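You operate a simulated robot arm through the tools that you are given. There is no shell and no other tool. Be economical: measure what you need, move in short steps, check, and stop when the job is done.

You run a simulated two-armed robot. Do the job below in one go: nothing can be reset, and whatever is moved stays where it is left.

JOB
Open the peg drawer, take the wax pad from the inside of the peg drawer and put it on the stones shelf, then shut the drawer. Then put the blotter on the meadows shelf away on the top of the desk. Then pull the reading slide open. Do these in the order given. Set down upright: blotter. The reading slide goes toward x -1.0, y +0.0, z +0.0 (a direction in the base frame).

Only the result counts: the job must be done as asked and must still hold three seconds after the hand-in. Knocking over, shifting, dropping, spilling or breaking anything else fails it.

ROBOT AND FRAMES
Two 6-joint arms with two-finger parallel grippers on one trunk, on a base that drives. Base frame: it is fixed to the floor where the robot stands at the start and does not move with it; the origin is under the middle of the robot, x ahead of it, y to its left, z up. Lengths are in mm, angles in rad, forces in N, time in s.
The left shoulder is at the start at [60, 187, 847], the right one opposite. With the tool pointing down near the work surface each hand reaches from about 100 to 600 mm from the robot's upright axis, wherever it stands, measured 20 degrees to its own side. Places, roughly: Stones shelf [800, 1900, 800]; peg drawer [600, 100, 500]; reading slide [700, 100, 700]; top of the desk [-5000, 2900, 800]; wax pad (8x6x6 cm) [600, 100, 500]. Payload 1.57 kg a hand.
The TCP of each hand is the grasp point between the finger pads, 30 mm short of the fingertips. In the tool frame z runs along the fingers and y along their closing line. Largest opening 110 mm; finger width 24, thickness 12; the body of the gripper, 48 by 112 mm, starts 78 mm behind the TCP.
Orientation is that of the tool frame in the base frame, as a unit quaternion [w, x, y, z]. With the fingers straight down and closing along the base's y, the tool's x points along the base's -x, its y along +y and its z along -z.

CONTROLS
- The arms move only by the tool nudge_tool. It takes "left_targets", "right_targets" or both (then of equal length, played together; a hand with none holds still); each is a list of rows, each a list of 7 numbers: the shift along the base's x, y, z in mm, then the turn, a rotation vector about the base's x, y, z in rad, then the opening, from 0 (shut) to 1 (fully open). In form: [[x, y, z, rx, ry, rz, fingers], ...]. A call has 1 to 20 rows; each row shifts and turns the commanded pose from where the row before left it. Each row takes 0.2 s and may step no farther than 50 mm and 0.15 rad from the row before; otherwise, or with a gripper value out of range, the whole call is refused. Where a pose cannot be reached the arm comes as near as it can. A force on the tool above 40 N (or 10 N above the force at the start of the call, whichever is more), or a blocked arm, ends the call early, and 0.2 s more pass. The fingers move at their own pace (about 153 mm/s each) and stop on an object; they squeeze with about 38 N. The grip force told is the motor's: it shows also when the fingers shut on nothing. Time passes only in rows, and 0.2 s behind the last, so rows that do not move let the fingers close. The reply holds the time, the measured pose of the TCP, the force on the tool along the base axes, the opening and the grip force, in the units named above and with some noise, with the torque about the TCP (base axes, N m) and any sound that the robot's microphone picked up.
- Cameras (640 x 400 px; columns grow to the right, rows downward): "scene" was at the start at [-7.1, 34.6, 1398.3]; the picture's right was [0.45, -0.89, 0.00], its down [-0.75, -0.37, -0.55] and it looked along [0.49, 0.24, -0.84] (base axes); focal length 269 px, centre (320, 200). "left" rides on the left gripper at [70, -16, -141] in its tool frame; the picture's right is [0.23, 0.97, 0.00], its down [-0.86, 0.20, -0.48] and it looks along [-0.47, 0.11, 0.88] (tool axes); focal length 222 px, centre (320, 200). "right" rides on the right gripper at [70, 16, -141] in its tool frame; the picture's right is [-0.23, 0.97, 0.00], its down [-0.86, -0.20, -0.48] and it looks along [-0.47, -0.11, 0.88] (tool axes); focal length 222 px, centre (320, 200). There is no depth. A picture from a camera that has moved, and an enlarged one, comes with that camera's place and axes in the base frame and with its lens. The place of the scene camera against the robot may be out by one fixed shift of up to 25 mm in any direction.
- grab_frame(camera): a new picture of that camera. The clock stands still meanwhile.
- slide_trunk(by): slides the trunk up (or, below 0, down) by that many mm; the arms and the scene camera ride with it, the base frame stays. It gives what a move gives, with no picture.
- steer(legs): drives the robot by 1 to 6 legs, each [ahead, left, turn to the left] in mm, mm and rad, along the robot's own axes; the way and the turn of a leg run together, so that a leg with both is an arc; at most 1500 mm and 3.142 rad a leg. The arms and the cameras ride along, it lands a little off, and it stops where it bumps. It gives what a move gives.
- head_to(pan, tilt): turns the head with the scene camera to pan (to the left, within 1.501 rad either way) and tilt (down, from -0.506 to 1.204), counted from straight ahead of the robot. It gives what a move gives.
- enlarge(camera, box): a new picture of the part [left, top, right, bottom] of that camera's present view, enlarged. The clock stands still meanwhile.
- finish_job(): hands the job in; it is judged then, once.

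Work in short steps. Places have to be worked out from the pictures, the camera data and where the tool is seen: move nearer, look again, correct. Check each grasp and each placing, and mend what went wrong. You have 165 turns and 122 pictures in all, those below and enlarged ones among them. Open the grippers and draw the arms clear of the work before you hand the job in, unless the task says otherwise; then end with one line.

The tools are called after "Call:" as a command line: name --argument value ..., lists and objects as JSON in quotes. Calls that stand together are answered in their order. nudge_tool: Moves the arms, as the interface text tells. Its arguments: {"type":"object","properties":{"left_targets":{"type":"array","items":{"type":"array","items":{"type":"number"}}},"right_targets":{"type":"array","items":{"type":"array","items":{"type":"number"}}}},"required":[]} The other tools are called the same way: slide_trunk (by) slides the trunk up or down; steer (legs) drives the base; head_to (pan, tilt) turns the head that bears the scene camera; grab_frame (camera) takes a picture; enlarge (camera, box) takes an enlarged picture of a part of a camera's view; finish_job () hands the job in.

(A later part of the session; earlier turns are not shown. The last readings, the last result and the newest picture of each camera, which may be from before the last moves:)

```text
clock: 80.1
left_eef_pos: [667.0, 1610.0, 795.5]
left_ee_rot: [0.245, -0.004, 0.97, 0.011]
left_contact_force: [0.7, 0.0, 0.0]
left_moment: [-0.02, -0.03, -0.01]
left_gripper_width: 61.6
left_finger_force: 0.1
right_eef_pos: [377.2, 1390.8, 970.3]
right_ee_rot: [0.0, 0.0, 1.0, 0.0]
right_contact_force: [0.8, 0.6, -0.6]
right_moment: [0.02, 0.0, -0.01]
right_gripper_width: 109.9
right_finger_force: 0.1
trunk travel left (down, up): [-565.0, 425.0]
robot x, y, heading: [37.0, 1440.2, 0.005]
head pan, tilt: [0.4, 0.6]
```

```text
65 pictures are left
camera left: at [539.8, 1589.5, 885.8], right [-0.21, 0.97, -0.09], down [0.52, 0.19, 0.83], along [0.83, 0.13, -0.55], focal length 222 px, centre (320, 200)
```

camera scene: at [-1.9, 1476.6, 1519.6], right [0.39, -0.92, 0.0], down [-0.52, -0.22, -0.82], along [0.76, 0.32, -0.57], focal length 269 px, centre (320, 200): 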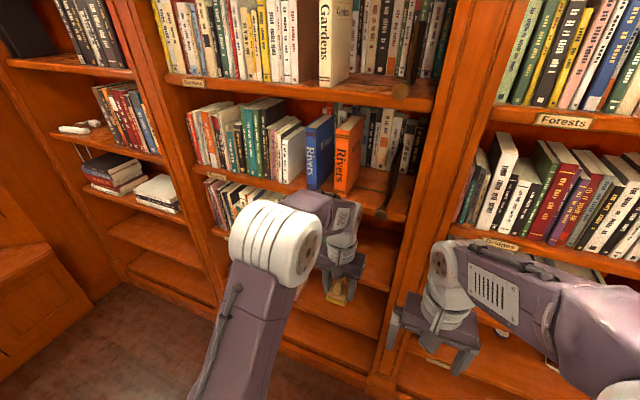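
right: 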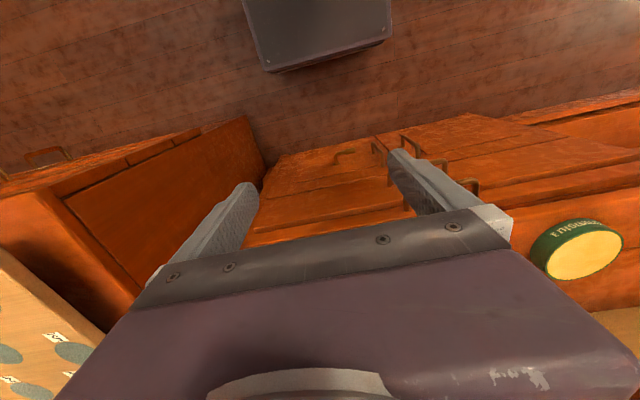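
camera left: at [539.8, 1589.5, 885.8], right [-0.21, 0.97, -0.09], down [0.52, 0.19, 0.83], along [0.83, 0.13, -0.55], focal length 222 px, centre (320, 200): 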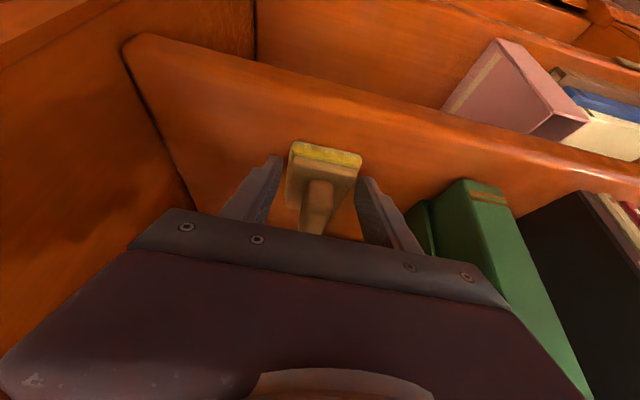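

The pad settled flat. I open a bit more and withdraw along the tool axis, then out.

Call:
nudge_tool --left_targets '[[0, 0, 2, 0, 0, 0, 0.7], [-12, 0, 18, 0, 0, 0, 0.7], [-18, 0, 28, 0, 0, 0, 0.7], [-22, 0, 20, 0, 0, 0, 0.7], [-40, 0, 5, 0, 0, 0, 0.7], [-40, 0, 0, 0, 0, 0, 0.7]]'

Call:
grab_frame --camera "left"

```text
clock: 81.5
left_eef_pos: [535.0, 1609.8, 868.5]
left_ee_rot: [0.245, -0.003, 0.969, 0.009]
left_contact_force: [-0.8, 0.7, -0.2]
left_moment: [-0.03, -0.01, 0.01]
left_gripper_width: 77.1
left_finger_force: 0.1
right_eef_pos: [374.6, 1389.8, 971.6]
right_ee_rot: [0.0, 0.0, 1.0, 0.0]
right_contact_force: [0.0, 0.7, 0.7]
right_moment: [-0.03, 0.02, 0.01]
right_gripper_width: 110.2
right_finger_force: 0.0
trunk travel left (down, up): [-565.0, 425.0]
robot x, y, heading: [40.5, 1438.0, -0.002]
head pan, tilt: [0.4, 0.6]
```

```text
64 pictures are left
camera left: at [407.3, 1589.9, 958.9], right [-0.21, 0.97, -0.09], down [0.52, 0.19, 0.83], along [0.83, 0.13, -0.55], focal length 222 px, centre (320, 200)
```

left: 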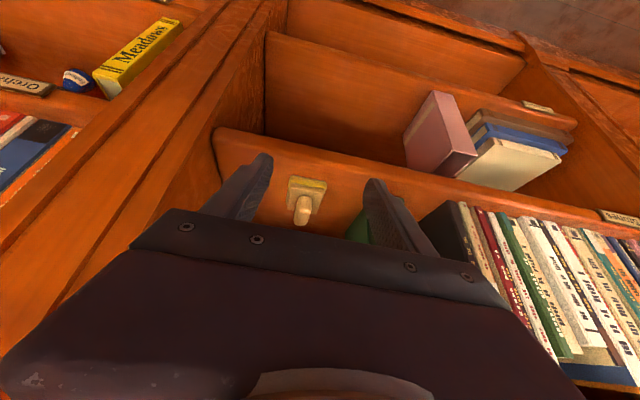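

Pad stands on the Stones shelf. Now I drive back and return to the drawer to shut it.

Call:
steer --legs '[[-190, 0, 0], [0, -720, 0], [0, -720, 0]]'

Call:
head_to --pan 0.1 --tilt 1.0

Call:
grab_frame --camera "scene"

```text
clock: 90.2
left_eef_pos: [353.7, 150.3, 867.7]
left_ee_rot: [0.245, 0.0, 0.97, 0.011]
left_contact_force: [0.5, -0.2, 0.8]
left_moment: [0.02, 0.04, -0.03]
left_gripper_width: 76.9
left_finger_force: 0.0
right_eef_pos: [191.6, -67.5, 971.7]
right_ee_rot: [0.001, 0.005, 1.0, -0.001]
right_contact_force: [0.2, -0.3, -0.1]
right_moment: [0.02, 0.0, -0.02]
right_gripper_width: 110.1
right_finger_force: 0.1
trunk travel left (down, up): [-565.0, 425.0]
robot x, y, heading: [-149.6, -18.0, -0.012]
head pan, tilt: [0.4, 0.6]
```

```text
clock: 91.0
left_eef_pos: [351.7, 152.0, 868.6]
left_ee_rot: [0.245, -0.001, 0.969, 0.011]
left_contact_force: [-0.7, 0.8, 0.0]
left_moment: [-0.01, -0.03, -0.02]
left_gripper_width: 77.1
left_finger_force: 0.1
right_eef_pos: [191.7, -67.0, 971.5]
right_ee_rot: [0.0, 0.004, 1.0, 0.0]
right_contact_force: [0.4, 1.0, 0.1]
right_moment: [-0.01, 0.02, -0.02]
right_gripper_width: 110.0
right_finger_force: 0.0
trunk travel left (down, up): [-565.0, 425.0]
robot x, y, heading: [-150.0, -19.1, -0.014]
head pan, tilt: [0.099, 1.0]
```

```text
63 pictures are left
camera scene: at [-149.1, -6.0, 1487.7], right [0.09, -1.0, 0.0], down [-0.84, -0.08, -0.54], along [0.54, 0.05, -0.84], focal length 269 px, centre (320, 200)
```

scene: 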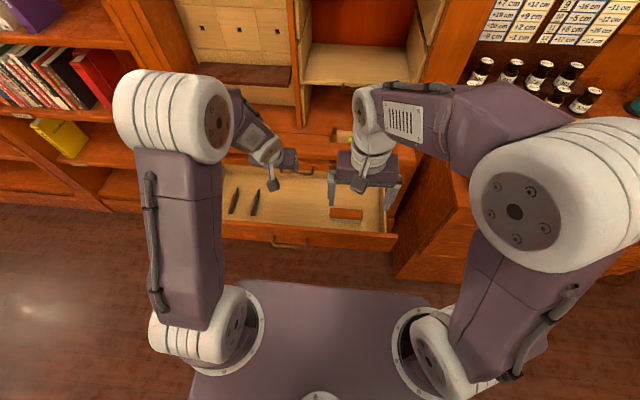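

The drawer is still open with its front near x≈267. I bring the closed left hand in front of it, left of the handle (y≈235), to push.

Call:
nudge_tool --left_targets '[[-35, 20, 0, 0, 0.03, 0, 0], [-35, 20, 0, 0, 0.03, 0, 0], [-40, 20, -10, 0, 0.03, 0, 0], [-40, 20, -20, 0, 0.03, 0, 0], [-15, 5, -45, 0, 0, 0, 0], [0, 0, -45, 0, 0, 0, 0], [0, 0, -45, 0, 0, 0, 0], [0, 0, -45, 0, 0, 0, 0], [0, 0, -45, 0, 0, 0, 0]]'

Call:
grab_frame --camera "left"

Call:
grab_frame --camera "scene"

```text
clock: 93.0
left_eef_pos: [306.1, 213.9, 694.7]
left_ee_rot: [0.178, -0.002, 0.984, -0.01]
left_contact_force: [-0.3, -0.2, 0.1]
left_moment: [0.02, 0.01, -0.03]
left_gripper_width: 0.2
left_finger_force: 21.7
left hand out of reach, approached as far as the arm can: row 3, 4, 5, 6, 7, 8, 9
right_eef_pos: [193.3, -66.7, 970.2]
right_ee_rot: [-0.001, 0.004, 1.0, -0.001]
right_contact_force: [-0.1, 0.1, -0.1]
right_moment: [-0.01, 0.0, 0.0]
right_gripper_width: 110.2
right_finger_force: 0.1
trunk travel left (down, up): [-565.0, 425.0]
robot x, y, heading: [-146.2, -12.2, -0.01]
head pan, tilt: [0.099, 1.0]
```

```text
62 pictures are left
camera left: at [191.7, 199.8, 803.1], right [-0.21, 0.97, -0.1], down [0.63, 0.21, 0.74], along [0.74, 0.09, -0.66], focal length 222 px, centre (320, 200)
```

left: 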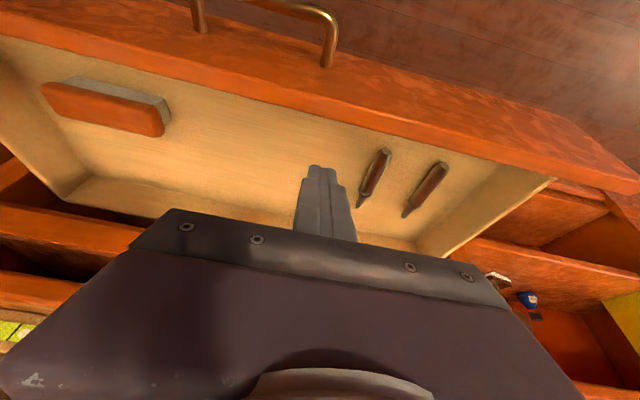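

```text
61 pictures are left
camera scene: at [-147.4, -5.4, 1487.6], right [0.09, -1.0, 0.0], down [-0.84, -0.08, -0.54], along [0.54, 0.05, -0.84], focal length 269 px, centre (320, 200)
```

scene: 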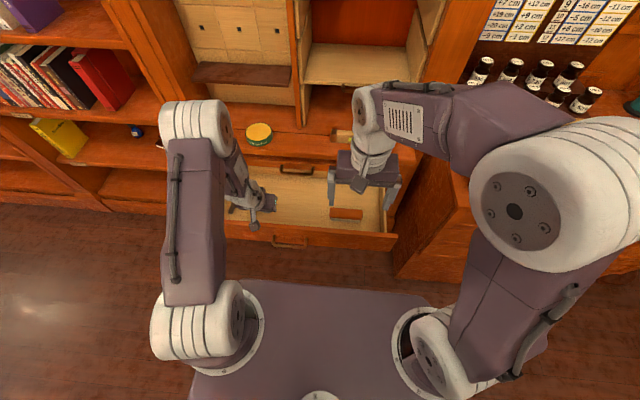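

The pitched hand ended over the drawer. I raise it, make it vertical, retract to in front of the drawer, then lower.

Call:
nudge_tool --left_targets '[[0, 0, 40, 0, 0.09, 0, 0], [0, 0, 40, 0, 0.09, 0, 0], [0, 0, 20, 0, 0.09, 0, 0], [-30, 3, 10, 0, 0.09, 0, 0], [-35, 3, 0, 0, 0, 0, 0], [-35, 3, 0, 0, 0, 0, 0], [-15, 3, 0, 0, 0, 0, 0]]'

```text
clock: 94.6
left_eef_pos: [177.5, 228.1, 759.5]
left_ee_rot: [0.038, 0.005, 0.999, 0.021]
left_contact_force: [0.1, -1.1, 0.3]
left_moment: [0.02, 0.01, 0.01]
left_gripper_width: 0.2
left_finger_force: 21.3
left hand out of reach, approached as far as the arm can: row 2, 3, 4, 5, 6, 7
right_eef_pos: [191.5, -66.8, 970.9]
right_ee_rot: [0.001, 0.005, 1.0, 0.001]
right_contact_force: [-0.2, 0.1, 0.6]
right_moment: [0.02, 0.01, -0.01]
right_gripper_width: 109.9
right_finger_force: 0.1
trunk travel left (down, up): [-565.0, 425.0]
robot x, y, heading: [-147.8, -14.1, -0.008]
head pan, tilt: [0.099, 1.0]
```

The hand is now in front of the drawer at x 177. I lower it to about z 600.

Call:
nudge_tool --left_targets '[[0, 0, -40, 0, 0, 0, 0], [0, 0, -40, 0, 0, 0, 0], [0, 0, -40, 0, 0, 0, 0], [0, 0, -40, 0, 0, 0, 0]]'

Call:
grab_frame --camera "left"

```text
clock: 95.6
left_eef_pos: [179.3, 226.9, 597.5]
left_ee_rot: [0.039, 0.005, 0.999, 0.022]
left_contact_force: [1.6, -0.8, -0.5]
left_moment: [0.02, 0.03, 0.0]
left_gripper_width: 0.2
left_finger_force: 21.3
left hand out of reach, approached as far as the arm can: row 1
right_eef_pos: [192.1, -67.0, 970.8]
right_ee_rot: [0.001, 0.004, 1.0, -0.001]
right_contact_force: [0.2, -0.1, 0.3]
right_moment: [0.0, -0.01, 0.0]
right_gripper_width: 109.9
right_finger_force: 0.0
trunk travel left (down, up): [-565.0, 425.0]
robot x, y, heading: [-150.3, -16.6, -0.009]
head pan, tilt: [0.099, 1.0]
```

```text
60 pictures are left
camera left: at [98.7, 204.8, 732.0], right [-0.22, 0.98, 0.02], down [0.82, 0.17, 0.55], along [0.53, 0.14, -0.83], focal length 222 px, centre (320, 200)
```

left: 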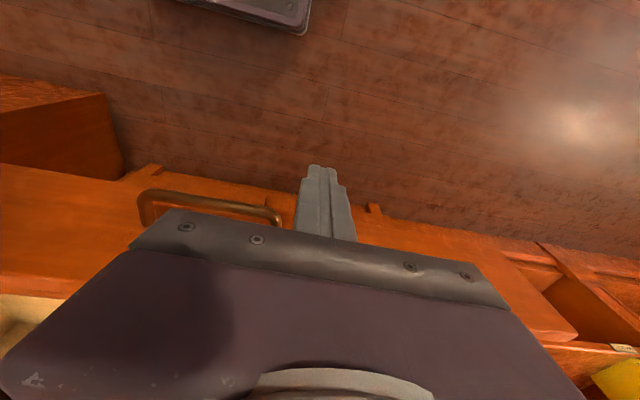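

Fingers are in front of the drawer face, left of the handle. I push +x, leaning the hand gradually.

Call:
nudge_tool --left_targets '[[25, 0, 0, 0, 0, 0, 0], [25, 0, 0, 0, -0.03, 0, 0], [20, 0, 0, 0, -0.04, 0, 0], [20, 0, 0, 0, -0.04, 0, 0], [20, 0, 0, 0, -0.04, 0, 0], [20, 0, 0, 0, -0.04, 0, 0], [20, 0, 0, 0, -0.04, 0, 0], [20, 0, 0, 0, -0.04, 0, 0]]'

Call:
grab_frame --camera "left"

```text
clock: 97.4
left_eef_pos: [347.4, 228.5, 596.6]
left_ee_rot: [0.174, 0.002, 0.984, 0.022]
left_contact_force: [-0.5, -0.4, 0.0]
left_moment: [0.02, -0.01, 0.0]
left_gripper_width: 0.1
left_finger_force: 21.7
right_eef_pos: [190.3, -66.8, 970.9]
right_ee_rot: [0.0, 0.003, 1.0, 0.0]
right_contact_force: [-0.5, 0.2, -0.2]
right_moment: [-0.03, -0.01, -0.01]
right_gripper_width: 110.0
right_finger_force: 0.1
trunk travel left (down, up): [-565.0, 425.0]
robot x, y, heading: [-144.8, -13.6, -0.008]
head pan, tilt: [0.099, 1.0]
```

```text
59 pictures are left
camera left: at [234.1, 206.3, 704.5], right [-0.22, 0.98, -0.03], down [0.64, 0.17, 0.75], along [0.74, 0.14, -0.66], focal length 222 px, centre (320, 200)
```

left: 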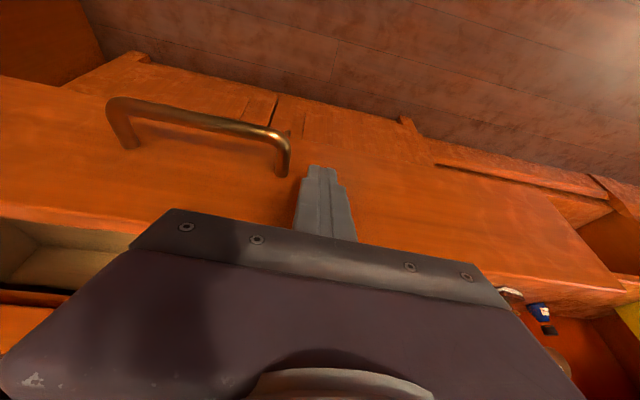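

The drawer is moving in. I keep pushing.

Call:
nudge_tool --left_targets '[[20, 0, 0, 0, -0.035, 0, 0], [20, 0, 0, 0, -0.035, 0, 0], [20, 0, 0, 0, -0.035, 0, 0], [20, 0, 0, 0, -0.035, 0, 0], [20, 0, 0, 0, -0.035, 0, 0], [15, 0, 0, 0, -0.035, 0, 0]]'

Call:
grab_frame --camera "left"

```text
clock: 98.8
left_eef_pos: [462.9, 226.6, 597.0]
left_ee_rot: [0.276, 0.0, 0.961, 0.023]
left_contact_force: [-1.4, 1.0, 0.4]
left_moment: [0.03, 0.05, 0.02]
left_gripper_width: 0.0
left_finger_force: 21.2
right_eef_pos: [191.9, -66.9, 970.2]
right_ee_rot: [0.0, 0.004, 1.0, -0.001]
right_contact_force: [0.5, -0.1, 1.0]
right_moment: [-0.03, 0.0, -0.03]
right_gripper_width: 110.2
right_finger_force: 0.1
trunk travel left (down, up): [-565.0, 425.0]
robot x, y, heading: [-146.3, -15.4, -0.009]
head pan, tilt: [0.099, 1.0]
```

```text
58 pictures are left
camera left: at [330.2, 204.0, 679.5], right [-0.2, 0.98, -0.08], down [0.47, 0.17, 0.87], along [0.86, 0.14, -0.49], focal length 222 px, centre (320, 200)
```

left: 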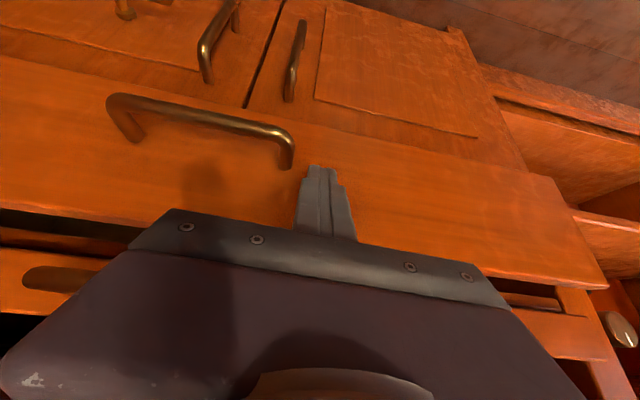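

Nearly shut; I push on in small steps until it stops.

Call:
nudge_tool --left_targets '[[10, 0, 0, 0, -0.02, 0, 0], [10, 0, 0, 0, -0.02, 0, 0], [10, 0, 0, 0, -0.02, 0, 0], [8, 0, 0, 0, 0, 0, 0], [8, 0, 0, 0, 0, 0, 0]]'

Call:
grab_frame --camera "left"

```text
clock: 99.9
left_eef_pos: [488.8, 226.1, 595.2]
left_ee_rot: [0.296, -0.002, 0.955, 0.024]
left_contact_force: [-28.8, -4.8, 25.7]
left_moment: [-0.24, -0.14, -0.16]
left_gripper_width: 0.0
left_finger_force: 21.0
left hand out of reach, approached as far as the arm can: row 5
right_eef_pos: [186.7, -67.3, 971.9]
right_ee_rot: [0.002, 0.003, 1.0, 0.0]
right_contact_force: [0.2, -0.5, 0.0]
right_moment: [0.03, 0.07, 0.03]
right_gripper_width: 109.8
right_finger_force: 0.0
trunk travel left (down, up): [-565.0, 425.0]
robot x, y, heading: [-147.9, -14.6, -0.007]
head pan, tilt: [0.099, 1.0]
stopped in row 5 (left hand): the force on the tool passed its limit (the readings are from after the stop); the commanded pose is now the measured one
```

```text
57 pictures are left
camera left: at [352.8, 203.5, 671.3], right [-0.21, 0.97, -0.09], down [0.43, 0.17, 0.89], along [0.88, 0.14, -0.46], focal length 222 px, centre (320, 200)
```

left: 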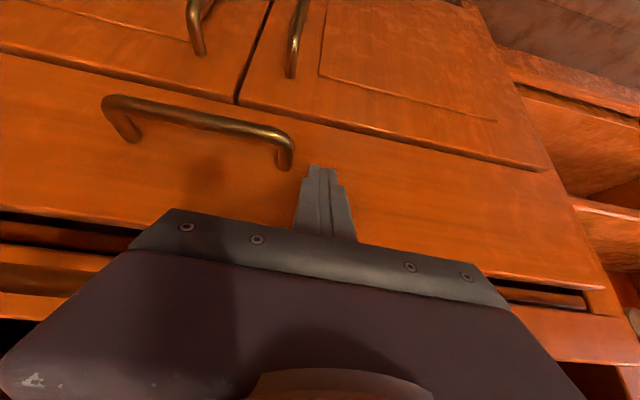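

The drawer hit its stop and is flush with the doors. I back the hand off and verify.

Call:
nudge_tool --left_targets '[[-20, 0, 0, 0, 0, 0, 0], [-40, 0, 0, 0, 0.03, 0, 0], [-40, 0, 20, 0, 0.05, 0, 0], [-30, 5, 35, 0, 0.05, 0, 0], [-10, 5, 45, 0, 0.05, 0, 0], [0, 5, 45, 0, 0.05, 0, 0], [0, 5, 45, 0, 0, 0, 0]]'

Call:
head_to --pan 0.1 --tilt 0.8

Call:
grab_frame --camera "scene"

```text
clock: 101.5
left_eef_pos: [351.8, 246.2, 758.8]
left_ee_rot: [0.187, 0.0, 0.982, 0.029]
left_contact_force: [0.3, -0.6, 0.4]
left_moment: [0.02, -0.01, -0.03]
left_gripper_width: 0.1
left_finger_force: 21.5
left hand out of reach, approached as far as the arm can: row 7
right_eef_pos: [189.9, -67.0, 971.3]
right_ee_rot: [0.0, 0.004, 1.0, 0.001]
right_contact_force: [-0.3, -0.1, 0.1]
right_moment: [-0.04, -0.05, 0.01]
right_gripper_width: 110.0
right_finger_force: 0.0
trunk travel left (down, up): [-565.0, 425.0]
robot x, y, heading: [-151.8, -13.9, -0.011]
head pan, tilt: [0.099, 1.0]
```

```text
clock: 102.2
left_eef_pos: [352.4, 244.6, 757.8]
left_ee_rot: [0.187, 0.0, 0.982, 0.027]
left_contact_force: [0.3, -0.7, -0.1]
left_moment: [0.0, -0.03, -0.04]
left_gripper_width: 0.0
left_finger_force: 21.4
right_eef_pos: [190.2, -67.4, 970.6]
right_ee_rot: [0.0, 0.004, 1.0, 0.0]
right_contact_force: [0.1, 0.1, -0.4]
right_moment: [0.03, -0.02, 0.0]
right_gripper_width: 110.1
right_finger_force: 0.0
trunk travel left (down, up): [-565.0, 425.0]
robot x, y, heading: [-146.6, -19.2, -0.01]
head pan, tilt: [0.099, 0.799]
```

```text
56 pictures are left
camera scene: at [-138.9, -5.2, 1502.7], right [0.09, -1.0, 0.0], down [-0.71, -0.07, -0.7], along [0.69, 0.06, -0.72], focal length 269 px, centre (320, 200)
```

scene: 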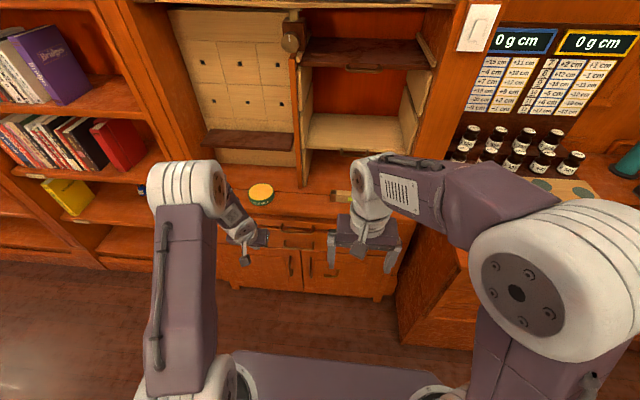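

Drawer shut. Next the blotter: I strafe left toward bay 1 and look at the meadows shelf.

Call:
steer --legs '[[0, 480, 0.01]]'

Call:
head_to --pan 0.35 --tilt 0.85

Call:
grab_frame --camera "scene"

```text
clock: 105.0
left_eef_pos: [352.7, 727.9, 759.9]
left_ee_rot: [0.187, -0.005, 0.982, 0.029]
left_contact_force: [-0.1, 0.1, -0.9]
left_moment: [-0.03, 0.0, 0.0]
left_gripper_width: 0.0
left_finger_force: 21.3
right_eef_pos: [192.3, 412.7, 970.3]
right_ee_rot: [0.0, 0.0, 1.0, 0.001]
right_contact_force: [-0.6, 0.6, 0.2]
right_moment: [-0.01, 0.01, 0.01]
right_gripper_width: 109.9
right_finger_force: 0.1
trunk travel left (down, up): [-565.0, 425.0]
robot x, y, heading: [-142.1, 462.4, 0.0]
head pan, tilt: [0.099, 0.799]
```

```text
clock: 105.8
left_eef_pos: [353.1, 726.9, 759.5]
left_ee_rot: [0.187, -0.003, 0.982, 0.03]
left_contact_force: [-0.4, 0.5, 0.2]
left_moment: [0.0, 0.03, -0.02]
left_gripper_width: 0.1
left_finger_force: 21.2
right_eef_pos: [194.2, 413.6, 971.5]
right_ee_rot: [0.0, -0.001, 1.0, 0.0]
right_contact_force: [-0.6, 0.5, -0.6]
right_moment: [-0.02, -0.02, -0.01]
right_gripper_width: 110.0
right_finger_force: 0.0
trunk travel left (down, up): [-565.0, 425.0]
robot x, y, heading: [-144.9, 459.9, 0.002]
head pan, tilt: [0.351, 0.85]
```

```text
55 pictures are left
camera scene: at [-143.7, 491.1, 1498.7], right [0.34, -0.94, 0.0], down [-0.71, -0.26, -0.66], along [0.62, 0.23, -0.75], focal length 269 px, centre (320, 200)
```

scene: 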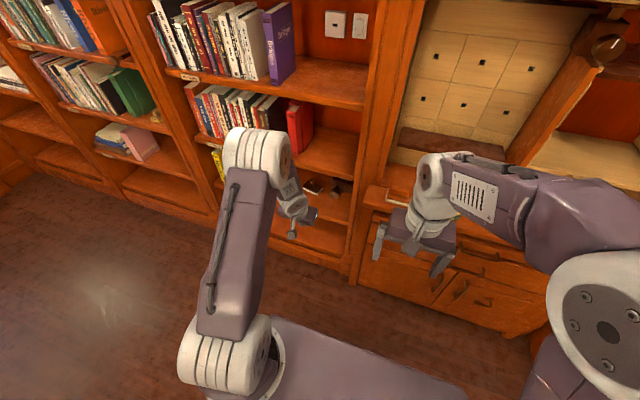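

Call:
enlarge --camera "scene" --box '[240, 120, 400, 260]'

Call:
grab_frame --camera "left"

```text
2.86 times, centred on (320, 190) of scene
camera zoom: at [-143.7, 491.1, 1498.7], right [0.34, -0.94, 0.0], down [-0.71, -0.26, -0.66], along [0.62, 0.23, -0.75], focal length 767 px, centre (320, 229)
```

zoom: 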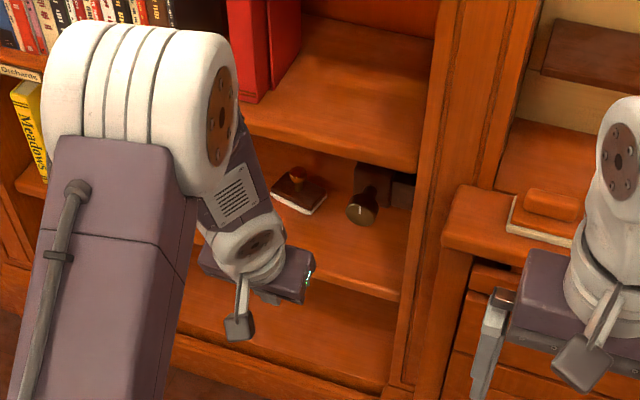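

```text
53 pictures are left
camera left: at [236.4, 701.7, 862.8], right [-0.23, 0.97, -0.03], down [0.61, 0.17, 0.77], along [0.75, 0.16, -0.64], focal length 222 px, centre (320, 200)
```

left: 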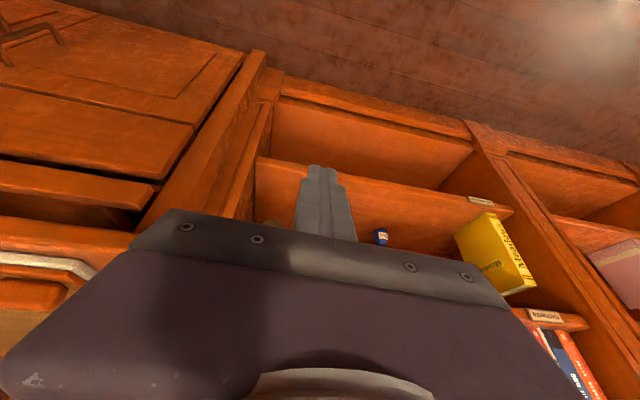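

The brown block with knob and white base at about (770,873) on the Meadows shelf is the blotter. I strafe left 230, lower the trunk and pitch the hand up to nearly level.

Call:
steer --legs '[[0, 220, 0]]'

Call:
slide_trunk --by -150

Call:
nudge_tool --left_targets '[[20, -6, 0, 0, -0.12, 0, 0.5], [20, -6, 0, 0, -0.12, 0, 0.5], [20, -6, 0, 0, -0.12, 0, 0.5], [20, -6, 0, 0, -0.12, 0, 0.5], [20, -6, 0, 0, -0.12, 0, 0.5], [20, -6, 0, 0, -0.12, 0, 0.5], [15, -6, 0, 0, -0.1, 0, 0.5]]'

Call:
grab_frame --camera "left"

```text
clock: 107.5
left_eef_pos: [352.7, 944.2, 758.4]
left_ee_rot: [0.187, -0.004, 0.982, 0.029]
left_contact_force: [-0.2, -0.2, -0.8]
left_moment: [-0.01, 0.03, 0.05]
left_gripper_width: 0.0
left_finger_force: 21.3
right_eef_pos: [192.3, 630.7, 970.9]
right_ee_rot: [-0.001, 0.0, 1.0, -0.001]
right_contact_force: [-0.6, -0.3, -0.7]
right_moment: [0.0, 0.01, -0.03]
right_gripper_width: 110.0
right_finger_force: 0.1
trunk travel left (down, up): [-565.0, 425.0]
robot x, y, heading: [-145.7, 678.0, 0.001]
head pan, tilt: [0.351, 0.85]
```

```text
clock: 109.2
left_eef_pos: [351.7, 944.4, 608.1]
left_ee_rot: [0.188, -0.003, 0.982, 0.029]
left_contact_force: [-0.9, -1.1, -0.7]
left_moment: [0.0, 0.01, 0.01]
left_gripper_width: 0.0
left_finger_force: 21.9
right_eef_pos: [192.7, 631.1, 821.3]
right_ee_rot: [0.0, 0.0, 1.0, 0.0]
right_contact_force: [0.2, 1.4, 0.2]
right_moment: [0.02, 0.0, -0.02]
right_gripper_width: 109.9
right_finger_force: 0.0
trunk travel left (down, up): [-415.0, 575.0]
robot x, y, heading: [-147.5, 678.5, 0.001]
head pan, tilt: [0.351, 0.85]
```

```text
clock: 110.8
left_eef_pos: [512.1, 900.7, 613.1]
left_ee_rot: [0.561, -0.016, 0.827, 0.026]
left_contact_force: [0.3, 0.6, 0.9]
left_moment: [0.02, -0.01, 0.03]
left_gripper_width: 55.1
left_finger_force: 0.0
left hand out of reach, approached as far as the arm can: row 1, 6, 7
right_eef_pos: [194.7, 630.0, 820.8]
right_ee_rot: [0.0, 0.0, 1.0, -0.001]
right_contact_force: [0.3, 0.2, 0.0]
right_moment: [0.03, 0.0, -0.01]
right_gripper_width: 110.0
right_finger_force: 0.0
trunk travel left (down, up): [-415.0, 575.0]
robot x, y, heading: [-144.5, 677.7, -0.001]
head pan, tilt: [0.351, 0.85]
```

```text
52 pictures are left
camera left: at [355.6, 875.8, 600.3], right [-0.14, 0.97, -0.19], down [-0.14, 0.17, 0.98], along [0.98, 0.16, 0.11], focal length 222 px, centre (320, 200)
```

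left: 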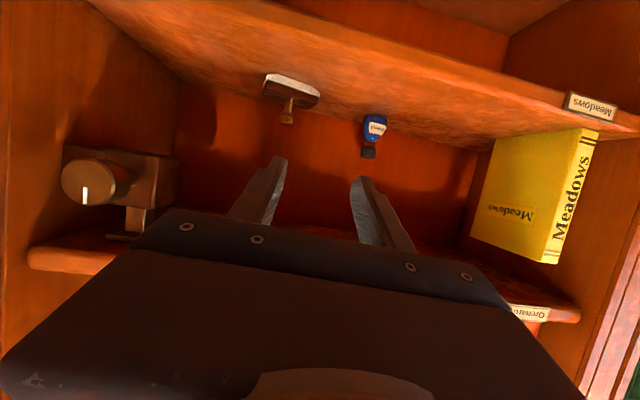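

Good view (inverted): blotter upright with a knob, a small bottle to its left, a clamp near the right post. I enlarge the blotter.

Call:
enlarge --camera "left" --box '[230, 50, 410, 170]'

```text
3.33 times, centred on (320, 110) of left
camera zoom: at [355.6, 875.8, 600.3], right [-0.14, 0.97, -0.19], down [-0.14, 0.17, 0.98], along [0.98, 0.16, 0.11], focal length 740 px, centre (320, 500)
```

zoom: 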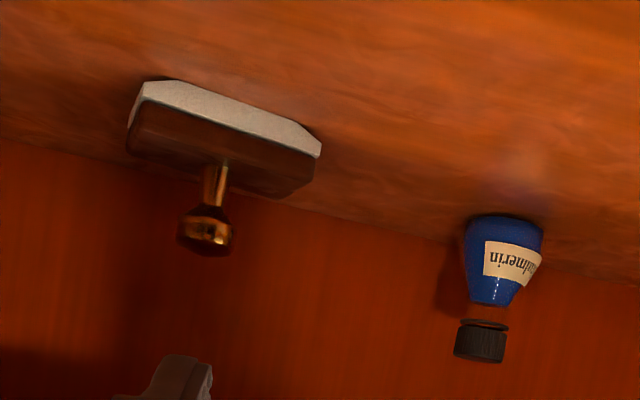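

Knob estimated at (785,856,~512), shelf top ≈443. I shift the hand right and down in front of the shelf, then drive ahead 120 mm and look again.

Call:
nudge_tool --left_targets '[[0, -22, -20, 0, 0, 0, 0.7], [0, -22, -20, 0, 0, 0, 0.7]]'

Call:
steer --legs '[[120, 0, 0]]'

Call:
grab_frame --camera "left"

```text
clock: 111.4
left_eef_pos: [517.6, 855.5, 573.2]
left_ee_rot: [0.563, -0.016, 0.826, 0.026]
left_contact_force: [0.4, 0.3, 0.3]
left_moment: [0.02, 0.04, -0.01]
left_gripper_width: 77.0
left_finger_force: 0.0
left hand out of reach, approached as far as the arm can: row 1
right_eef_pos: [193.2, 630.3, 822.0]
right_ee_rot: [0.0, 0.0, 1.0, 0.0]
right_contact_force: [-0.4, 0.0, -0.2]
right_moment: [0.0, 0.01, 0.03]
right_gripper_width: 109.9
right_finger_force: 0.1
trunk travel left (down, up): [-415.0, 575.0]
robot x, y, heading: [-148.9, 680.1, 0.001]
head pan, tilt: [0.351, 0.85]
```

```text
clock: 112.7
left_eef_pos: [635.5, 856.7, 571.7]
left_ee_rot: [0.561, -0.017, 0.827, 0.026]
left_contact_force: [1.1, 0.6, -0.1]
left_moment: [-0.02, -0.01, -0.01]
left_gripper_width: 76.8
left_finger_force: 0.1
right_eef_pos: [312.2, 631.2, 820.2]
right_ee_rot: [-0.001, -0.002, 1.0, -0.001]
right_contact_force: [-0.2, 0.7, 1.1]
right_moment: [0.02, 0.02, -0.02]
right_gripper_width: 110.1
right_finger_force: 0.0
trunk travel left (down, up): [-415.0, 575.0]
robot x, y, heading: [-31.6, 677.1, 0.002]
head pan, tilt: [0.351, 0.85]
```

```text
50 pictures are left
camera left: at [479.8, 831.9, 558.9], right [-0.14, 0.97, -0.19], down [-0.14, 0.17, 0.98], along [0.98, 0.16, 0.11], focal length 222 px, centre (320, 200)
```

left: 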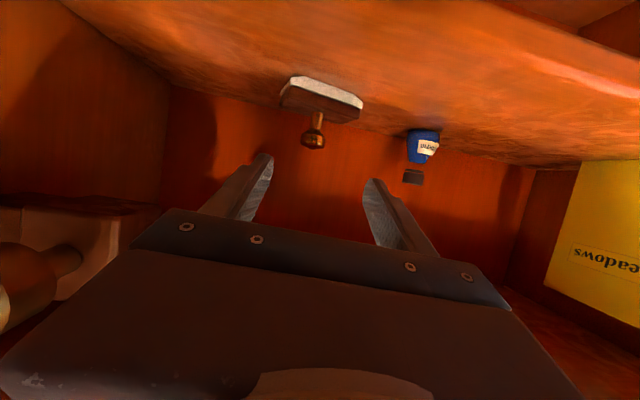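

Knob refined to (790,856,511) with consistent rays. I drive 80 mm more, then check reach.

Call:
steer --legs '[[75, 0, 0]]'

Call:
nudge_tool --left_targets '[[15, 0, -14, 0, 0, 0, 0.7], [15, 0, -14, 0, 0, 0, 0.7]]'

Call:
grab_frame --camera "left"

```text
clock: 113.7
left_eef_pos: [710.6, 857.2, 571.6]
left_ee_rot: [0.561, -0.017, 0.827, 0.026]
left_contact_force: [0.6, 0.0, -0.1]
left_moment: [-0.03, -0.03, -0.01]
left_gripper_width: 77.0
left_finger_force: 0.0
right_eef_pos: [387.8, 631.3, 820.8]
right_ee_rot: [-0.001, -0.002, 1.0, 0.0]
right_contact_force: [0.7, -0.2, -0.4]
right_moment: [0.02, 0.06, 0.01]
right_gripper_width: 109.7
right_finger_force: 0.1
trunk travel left (down, up): [-415.0, 575.0]
robot x, y, heading: [47.2, 679.3, 0.005]
head pan, tilt: [0.351, 0.85]
```

```text
clock: 114.3
left_eef_pos: [739.8, 857.9, 545.0]
left_ee_rot: [0.562, -0.016, 0.827, 0.025]
left_contact_force: [0.1, -0.3, 0.4]
left_moment: [-0.03, 0.0, 0.01]
left_gripper_width: 77.2
left_finger_force: 0.0
right_eef_pos: [386.8, 631.4, 821.2]
right_ee_rot: [0.001, -0.002, 1.0, 0.0]
right_contact_force: [0.2, -0.5, 0.6]
right_moment: [-0.01, -0.02, -0.01]
right_gripper_width: 110.0
right_finger_force: 0.1
trunk travel left (down, up): [-415.0, 575.0]
robot x, y, heading: [45.1, 682.6, -0.002]
head pan, tilt: [0.351, 0.85]
```

```text
49 pictures are left
camera left: at [584.6, 831.8, 531.6], right [-0.14, 0.97, -0.19], down [-0.14, 0.17, 0.98], along [0.98, 0.16, 0.11], focal length 222 px, centre (320, 200)
```

left: 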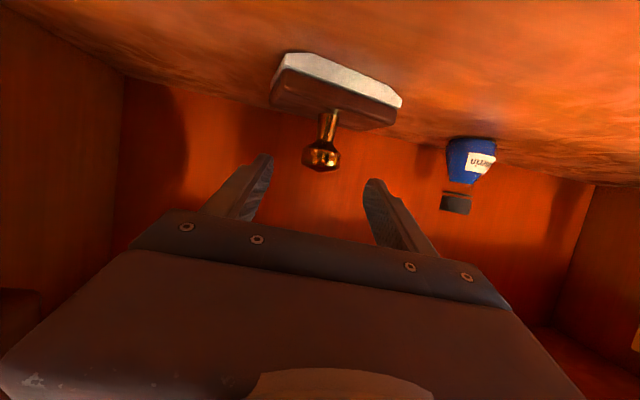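

Knob consistently at (790,859,513). I advance the remaining distance along the fingers and close on it.

Call:
nudge_tool --left_targets '[[16, 0, -10, 0, 0, 0, 0.7], [16, 1, -10, 0, 0, 0, 0.7], [14, 0, -9, 0, 0, 0, 0.7]]'

Call:
grab_frame --camera "left"

```text
clock: 115.1
left_eef_pos: [787.3, 859.3, 515.8]
left_ee_rot: [0.561, -0.017, 0.827, 0.026]
left_contact_force: [-0.2, -0.1, 1.2]
left_moment: [-0.01, 0.03, -0.02]
left_gripper_width: 77.0
left_finger_force: 0.1
right_eef_pos: [386.9, 632.3, 820.4]
right_ee_rot: [0.0, -0.002, 1.0, 0.0]
right_contact_force: [0.1, -0.4, 0.9]
right_moment: [0.02, 0.0, -0.01]
right_gripper_width: 110.1
right_finger_force: 0.0
trunk travel left (down, up): [-415.0, 575.0]
robot x, y, heading: [42.3, 677.8, 0.005]
head pan, tilt: [0.351, 0.85]
```

```text
48 pictures are left
camera left: at [630.9, 833.4, 501.7], right [-0.14, 0.97, -0.19], down [-0.14, 0.17, 0.98], along [0.98, 0.16, 0.11], focal length 222 px, centre (320, 200)
```

left: 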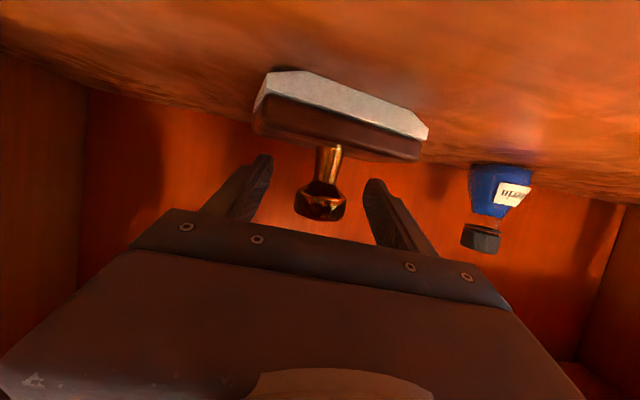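

The ball sits right at the TCP. I close.

Call:
nudge_tool --left_targets '[[0, 0, 0, 0, 0, 0, 0.35], [0, 0, 0, 0, 0, 0, 0.2], [0, 0, 0, 0, 0, 0, 0.0], [0, 0, 0, 0, 0, 0, 0.0]]'

Call:
grab_frame --camera "left"

```text
clock: 116.1
left_eef_pos: [786.0, 857.7, 514.9]
left_ee_rot: [0.562, -0.016, 0.827, 0.026]
left_contact_force: [0.3, -0.7, 0.1]
left_moment: [-0.14, -0.01, -0.01]
left_gripper_width: 30.7
left_finger_force: 38.0
right_eef_pos: [388.0, 631.8, 821.4]
right_ee_rot: [0.0, -0.001, 1.0, 0.0]
right_contact_force: [-0.7, -0.4, 0.0]
right_moment: [0.0, 0.01, -0.02]
right_gripper_width: 110.1
right_finger_force: 0.0
trunk travel left (down, up): [-415.0, 575.0]
robot x, y, heading: [45.1, 678.1, 0.001]
head pan, tilt: [0.351, 0.85]
```

```text
47 pictures are left
camera left: at [630.7, 833.1, 501.9], right [-0.14, 0.97, -0.19], down [-0.14, 0.17, 0.98], along [0.98, 0.16, 0.11], focal length 222 px, centre (320, 200)
```

left: 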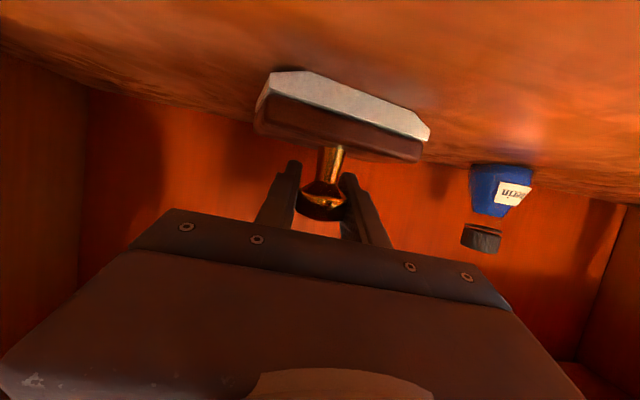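

Gripped the knob at 31 mm. I lift 45 mm and check the hold.

Call:
nudge_tool --left_targets '[[0, 0, 10, 0, 0, 0, 0], [0, 0, 15, 0, 0, 0, 0], [0, 0, 20, 0, 0, 0, 0]]'

Call:
grab_frame --camera "left"

```text
clock: 116.9
left_eef_pos: [787.3, 858.4, 560.8]
left_ee_rot: [0.562, -0.017, 0.827, 0.026]
left_contact_force: [-0.5, -0.5, -1.1]
left_moment: [0.01, -0.02, 0.02]
left_gripper_width: 30.8
left_finger_force: 38.0
right_eef_pos: [386.6, 632.2, 821.5]
right_ee_rot: [0.0, -0.002, 1.0, 0.0]
right_contact_force: [0.3, -0.6, 0.8]
right_moment: [-0.01, -0.01, 0.05]
right_gripper_width: 110.2
right_finger_force: 0.0
trunk travel left (down, up): [-415.0, 575.0]
robot x, y, heading: [46.3, 680.1, 0.006]
head pan, tilt: [0.351, 0.85]
```

```text
46 pictures are left
camera left: at [631.3, 833.3, 547.5], right [-0.14, 0.97, -0.19], down [-0.14, 0.17, 0.98], along [0.98, 0.16, 0.11], focal length 222 px, centre (320, 200)
```

left: 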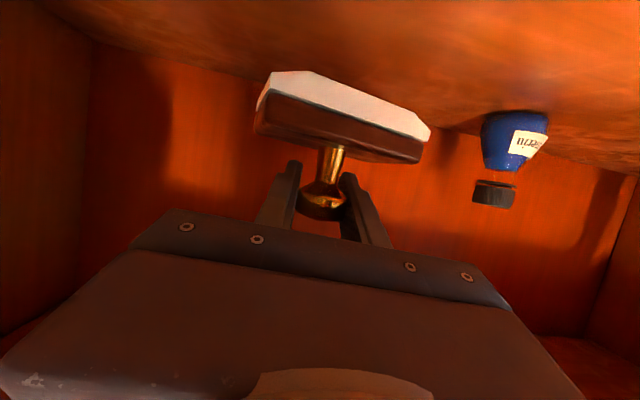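

Held firmly. I back out of the shelf, raise the trunk a little for carrying, and look toward the room on the left.

Call:
steer --legs '[[-195, 0, 0]]'

Call:
slide_trunk --by 180

Call:
head_to --pan 1.5 --tilt 0.35

Call:
grab_frame --camera "scene"

```text
clock: 118.5
left_eef_pos: [589.2, 860.3, 562.6]
left_ee_rot: [0.562, -0.017, 0.826, 0.026]
left_contact_force: [0.3, 0.0, -0.4]
left_moment: [-0.03, -0.02, 0.03]
left_gripper_width: 30.9
left_finger_force: 38.1
right_eef_pos: [189.6, 631.7, 821.5]
right_ee_rot: [0.001, -0.002, 1.0, -0.001]
right_contact_force: [0.2, 0.2, 0.1]
right_moment: [0.04, -0.02, -0.01]
right_gripper_width: 110.2
right_finger_force: 0.0
trunk travel left (down, up): [-415.0, 575.0]
robot x, y, heading: [-148.1, 679.1, 0.007]
head pan, tilt: [0.351, 0.85]
```

```text
clock: 120.5
left_eef_pos: [587.3, 860.3, 729.7]
left_ee_rot: [0.553, -0.017, 0.833, 0.026]
left_contact_force: [-10.4, -3.0, -32.3]
left_moment: [0.21, 0.91, 0.17]
left_gripper_width: 31.0
left_finger_force: 37.7
right_eef_pos: [193.6, 632.9, 999.4]
right_ee_rot: [-0.002, -0.002, 1.0, -0.001]
right_contact_force: [0.5, 0.0, -0.5]
right_moment: [0.0, -0.02, 0.01]
right_gripper_width: 110.0
right_finger_force: 0.0
trunk travel left (down, up): [-595.0, 395.0]
robot x, y, heading: [-155.9, 675.2, 0.004]
head pan, tilt: [0.351, 0.85]
```

```text
clock: 121.9
left_eef_pos: [586.2, 859.6, 728.9]
left_ee_rot: [0.551, -0.016, 0.834, 0.026]
left_contact_force: [-11.2, -3.5, -32.9]
left_moment: [0.01, 0.91, -0.25]
left_gripper_width: 31.0
left_finger_force: 38.0
right_eef_pos: [194.5, 632.2, 1000.0]
right_ee_rot: [-0.002, -0.003, 1.0, -0.001]
right_contact_force: [0.0, 0.5, -0.7]
right_moment: [-0.01, 0.02, 0.0]
right_gripper_width: 109.9
right_finger_force: 0.0
trunk travel left (down, up): [-595.0, 395.0]
robot x, y, heading: [-151.7, 678.3, 0.011]
head pan, tilt: [1.499, 0.351]
```

```text
45 pictures are left
camera scene: at [-208.2, 775.3, 1572.4], right [1.0, -0.07, 0.0], down [-0.03, -0.34, -0.94], along [0.06, 0.94, -0.34], focal length 269 px, centre (320, 200)
```

scene: 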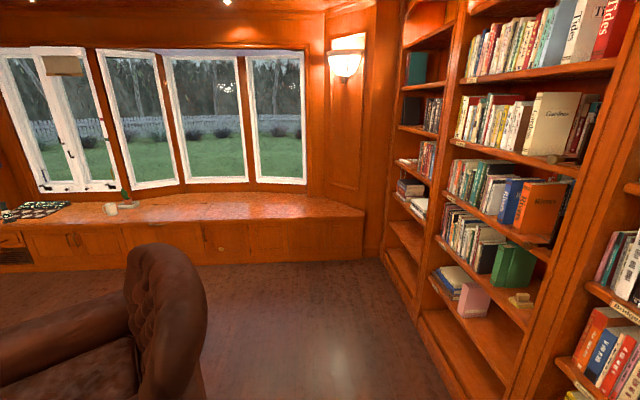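

The hand got caught under the shelf above (force −33 N). I lower the trunk again at once and check the hold.

Call:
slide_trunk --by -80

Call:
grab_frame --camera "left"

```text
clock: 123.0
left_eef_pos: [591.0, 860.5, 662.4]
left_ee_rot: [0.562, -0.017, 0.826, 0.026]
left_contact_force: [-0.4, 0.9, -0.8]
left_moment: [-0.01, 0.0, -0.01]
left_gripper_width: 30.8
left_finger_force: 37.7
right_eef_pos: [190.0, 632.5, 921.1]
right_ee_rot: [-0.001, -0.002, 1.0, 0.0]
right_contact_force: [0.0, 0.6, -0.7]
right_moment: [-0.02, 0.05, -0.01]
right_gripper_width: 109.8
right_finger_force: 0.0
trunk travel left (down, up): [-515.0, 475.0]
robot x, y, heading: [-148.9, 673.4, 0.004]
head pan, tilt: [1.499, 0.351]
```

```text
44 pictures are left
camera left: at [434.4, 834.3, 647.8], right [-0.14, 0.97, -0.19], down [-0.14, 0.17, 0.98], along [0.98, 0.16, 0.11], focal length 222 px, centre (320, 200)
```

left: 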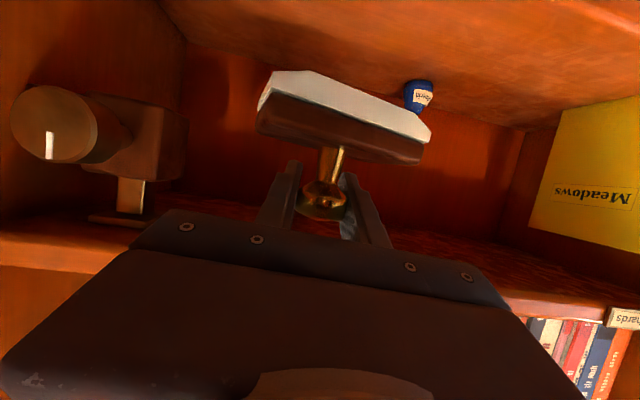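

Hold is intact. I retract the arm in -x before doing anything else.

Call:
nudge_tool --left_targets '[[-20, 0, 0, 0, 0, 0, 0], [-20, 0, 0, 0, 0, 0, 0], [-20, 0, 0, 0, 0.03, 0, 0], [-20, 0, 0, 0, 0.03, 0, 0]]'

Call:
steer --legs '[[0, 900, 0]]'

```text
clock: 124.0
left_eef_pos: [510.6, 858.4, 661.3]
left_ee_rot: [0.537, -0.016, 0.843, 0.027]
left_contact_force: [0.7, -0.3, -1.8]
left_moment: [-0.02, -0.1, -0.03]
left_gripper_width: 31.2
left_finger_force: 37.6
right_eef_pos: [190.3, 633.1, 920.5]
right_ee_rot: [0.0, -0.003, 1.0, 0.0]
right_contact_force: [0.1, -0.2, -0.1]
right_moment: [0.01, -0.01, 0.01]
right_gripper_width: 110.2
right_finger_force: 0.1
trunk travel left (down, up): [-515.0, 475.0]
robot x, y, heading: [-150.8, 682.4, 0.006]
head pan, tilt: [1.499, 0.351]
```

```text
clock: 128.8
left_eef_pos: [498.2, 1767.1, 660.9]
left_ee_rot: [0.537, -0.022, 0.843, 0.03]
left_contact_force: [0.3, -0.1, -1.8]
left_moment: [-0.01, 0.02, 0.01]
left_gripper_width: 31.2
left_finger_force: 37.9
right_eef_pos: [181.8, 1535.3, 920.5]
right_ee_rot: [0.001, -0.009, 1.0, -0.001]
right_contact_force: [-0.2, 0.1, 0.4]
right_moment: [0.0, -0.03, 0.02]
right_gripper_width: 110.1
right_finger_force: 0.0
trunk travel left (down, up): [-515.0, 475.0]
robot x, y, heading: [-157.3, 1574.8, 0.015]
head pan, tilt: [1.499, 0.351]
```

Clear passage. I strafe another 650 mm toward the window and then turn left 1.57 in place and look.

Call:
steer --legs '[[0, 650, -0.015], [0, 0, 1.57]]'

Call:
head_to --pan 1.1 --tilt 0.4

Call:
grab_frame --camera "scene"

```text
clock: 136.0
left_eef_pos: [-315.3, 2881.5, 661.2]
left_ee_rot: [0.37, -0.594, 0.599, 0.389]
left_contact_force: [0.7, 0.0, -1.0]
left_moment: [0.03, 0.02, 0.03]
left_gripper_width: 30.7
left_finger_force: 38.4
right_eef_pos: [-101.4, 2550.1, 920.7]
right_ee_rot: [0.0, -0.692, 0.722, 0.0]
right_contact_force: [-0.5, 0.1, -0.7]
right_moment: [0.0, -0.02, 0.0]
right_gripper_width: 110.1
right_finger_force: 0.1
trunk travel left (down, up): [-515.0, 475.0]
robot x, y, heading: [-164.4, 2213.0, 1.523]
head pan, tilt: [1.499, 0.351]
```

```text
clock: 136.9
left_eef_pos: [-314.7, 2882.4, 661.0]
left_ee_rot: [0.37, -0.594, 0.598, 0.391]
left_contact_force: [-0.9, 0.3, -1.4]
left_moment: [0.0, 0.0, -0.01]
left_gripper_width: 30.8
left_finger_force: 38.4
right_eef_pos: [-103.3, 2550.2, 921.7]
right_ee_rot: [0.0, -0.692, 0.722, -0.001]
right_contact_force: [0.8, 1.4, 0.0]
right_moment: [-0.02, -0.02, -0.03]
right_gripper_width: 110.0
right_finger_force: 0.1
trunk travel left (down, up): [-515.0, 475.0]
robot x, y, heading: [-164.6, 2215.5, 1.528]
head pan, tilt: [1.1, 0.4]
```

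```text
43 pictures are left
camera scene: at [-258.7, 2201.1, 1487.9], right [0.49, 0.87, 0.0], down [0.34, -0.19, -0.92], along [-0.8, 0.45, -0.39], focal length 269 px, centre (320, 200)
```

scene: 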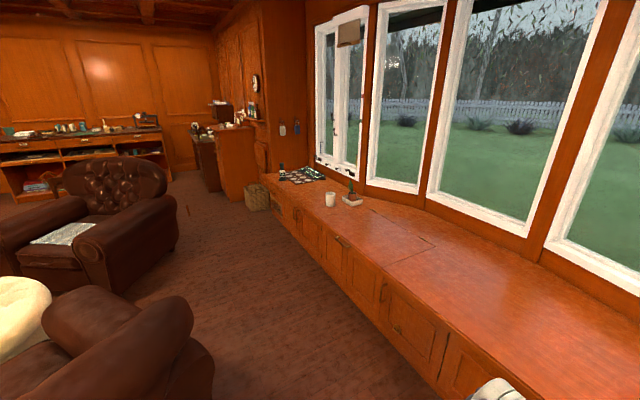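

The desk should appear near pixel (215,132). I enlarge that part.

Call:
enlarge --camera "scene" --box '[150, 60, 350, 220]'

```text
2.50 times, centred on (250, 140) of scene
camera zoom: at [-258.7, 2201.1, 1487.9], right [0.49, 0.87, 0.0], down [0.34, -0.19, -0.92], along [-0.8, 0.45, -0.39], focal length 672 px, centre (495, 350)
```

zoom: 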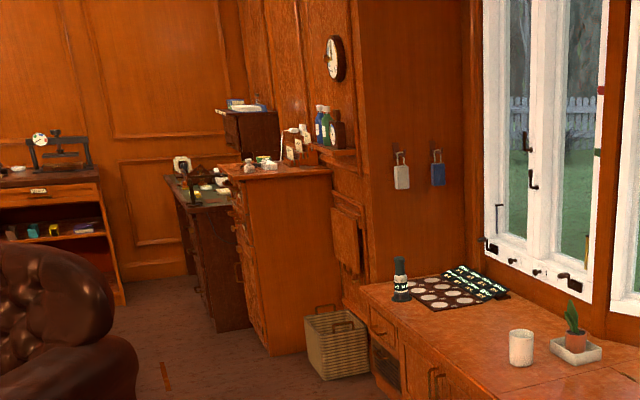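

The dark green-topped desk stands behind an orange drawer cabinet, as expected. I raise the trunk 150, move toward the window so the armchairs are cleared, and turn to face −x.

Call:
slide_trunk --by 150

Call:
steer --legs '[[430, 0, 0], [0, 0, 1.614]]'

Call:
head_to --pan 0.0 --tilt 0.5

Call:
grab_frame --camera "scene"

```text
clock: 138.7
left_eef_pos: [-315.2, 2881.6, 810.7]
left_ee_rot: [0.37, -0.594, 0.599, 0.39]
left_contact_force: [0.0, 0.2, -1.6]
left_moment: [0.01, 0.01, 0.03]
left_gripper_width: 30.9
left_finger_force: 38.2
right_eef_pos: [-103.7, 2550.2, 1071.0]
right_ee_rot: [0.0, -0.692, 0.722, 0.0]
right_contact_force: [0.2, 0.1, 0.8]
right_moment: [0.0, -0.02, -0.01]
right_gripper_width: 110.0
right_finger_force: 0.1
trunk travel left (down, up): [-665.0, 325.0]
robot x, y, heading: [-163.9, 2215.5, 1.528]
head pan, tilt: [1.1, 0.4]
```

```text
clock: 145.2
left_eef_pos: [-806.1, 2446.2, 809.9]
left_ee_rot: [0.033, 0.843, 0.026, -0.536]
left_contact_force: [0.3, -0.5, -1.0]
left_moment: [0.04, 0.05, -0.02]
left_gripper_width: 30.6
left_finger_force: 37.9
right_eef_pos: [-490.1, 2680.9, 1070.2]
right_ee_rot: [0.0, 1.0, 0.012, 0.0]
right_contact_force: [0.6, 1.0, 0.1]
right_moment: [-0.04, -0.05, -0.02]
right_gripper_width: 110.1
right_finger_force: 0.0
trunk travel left (down, up): [-665.0, 325.0]
robot x, y, heading: [-149.0, 2639.9, -3.119]
head pan, tilt: [1.1, 0.4]
```

```text
clock: 146.6
left_eef_pos: [-804.7, 2447.2, 811.1]
left_ee_rot: [0.033, 0.843, 0.026, -0.536]
left_contact_force: [0.0, 0.1, -1.4]
left_moment: [-0.03, 0.03, -0.02]
left_gripper_width: 30.8
left_finger_force: 38.0
right_eef_pos: [-488.3, 2681.7, 1072.0]
right_ee_rot: [0.0, 1.0, 0.013, 0.0]
right_contact_force: [0.8, 0.3, -0.1]
right_moment: [0.0, 0.0, 0.01]
right_gripper_width: 110.1
right_finger_force: 0.0
trunk travel left (down, up): [-665.0, 325.0]
robot x, y, heading: [-149.2, 2644.2, -3.118]
head pan, tilt: [0.0, 0.499]
```

```text
41 pictures are left
camera scene: at [-189.5, 2644.3, 1628.7], right [-0.03, 1.0, 0.0], down [0.48, 0.01, -0.88], along [-0.88, -0.02, -0.48], focal length 269 px, centre (320, 200)
```

scene: 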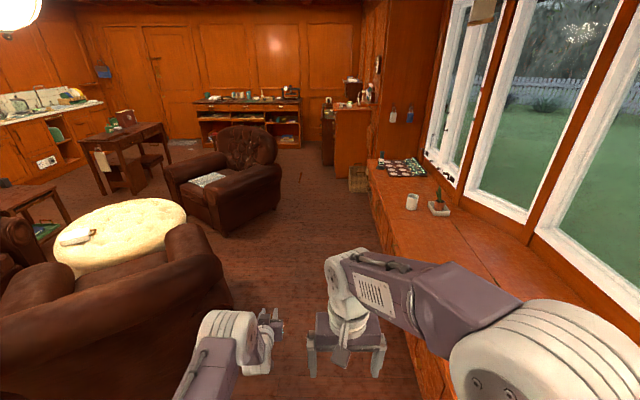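

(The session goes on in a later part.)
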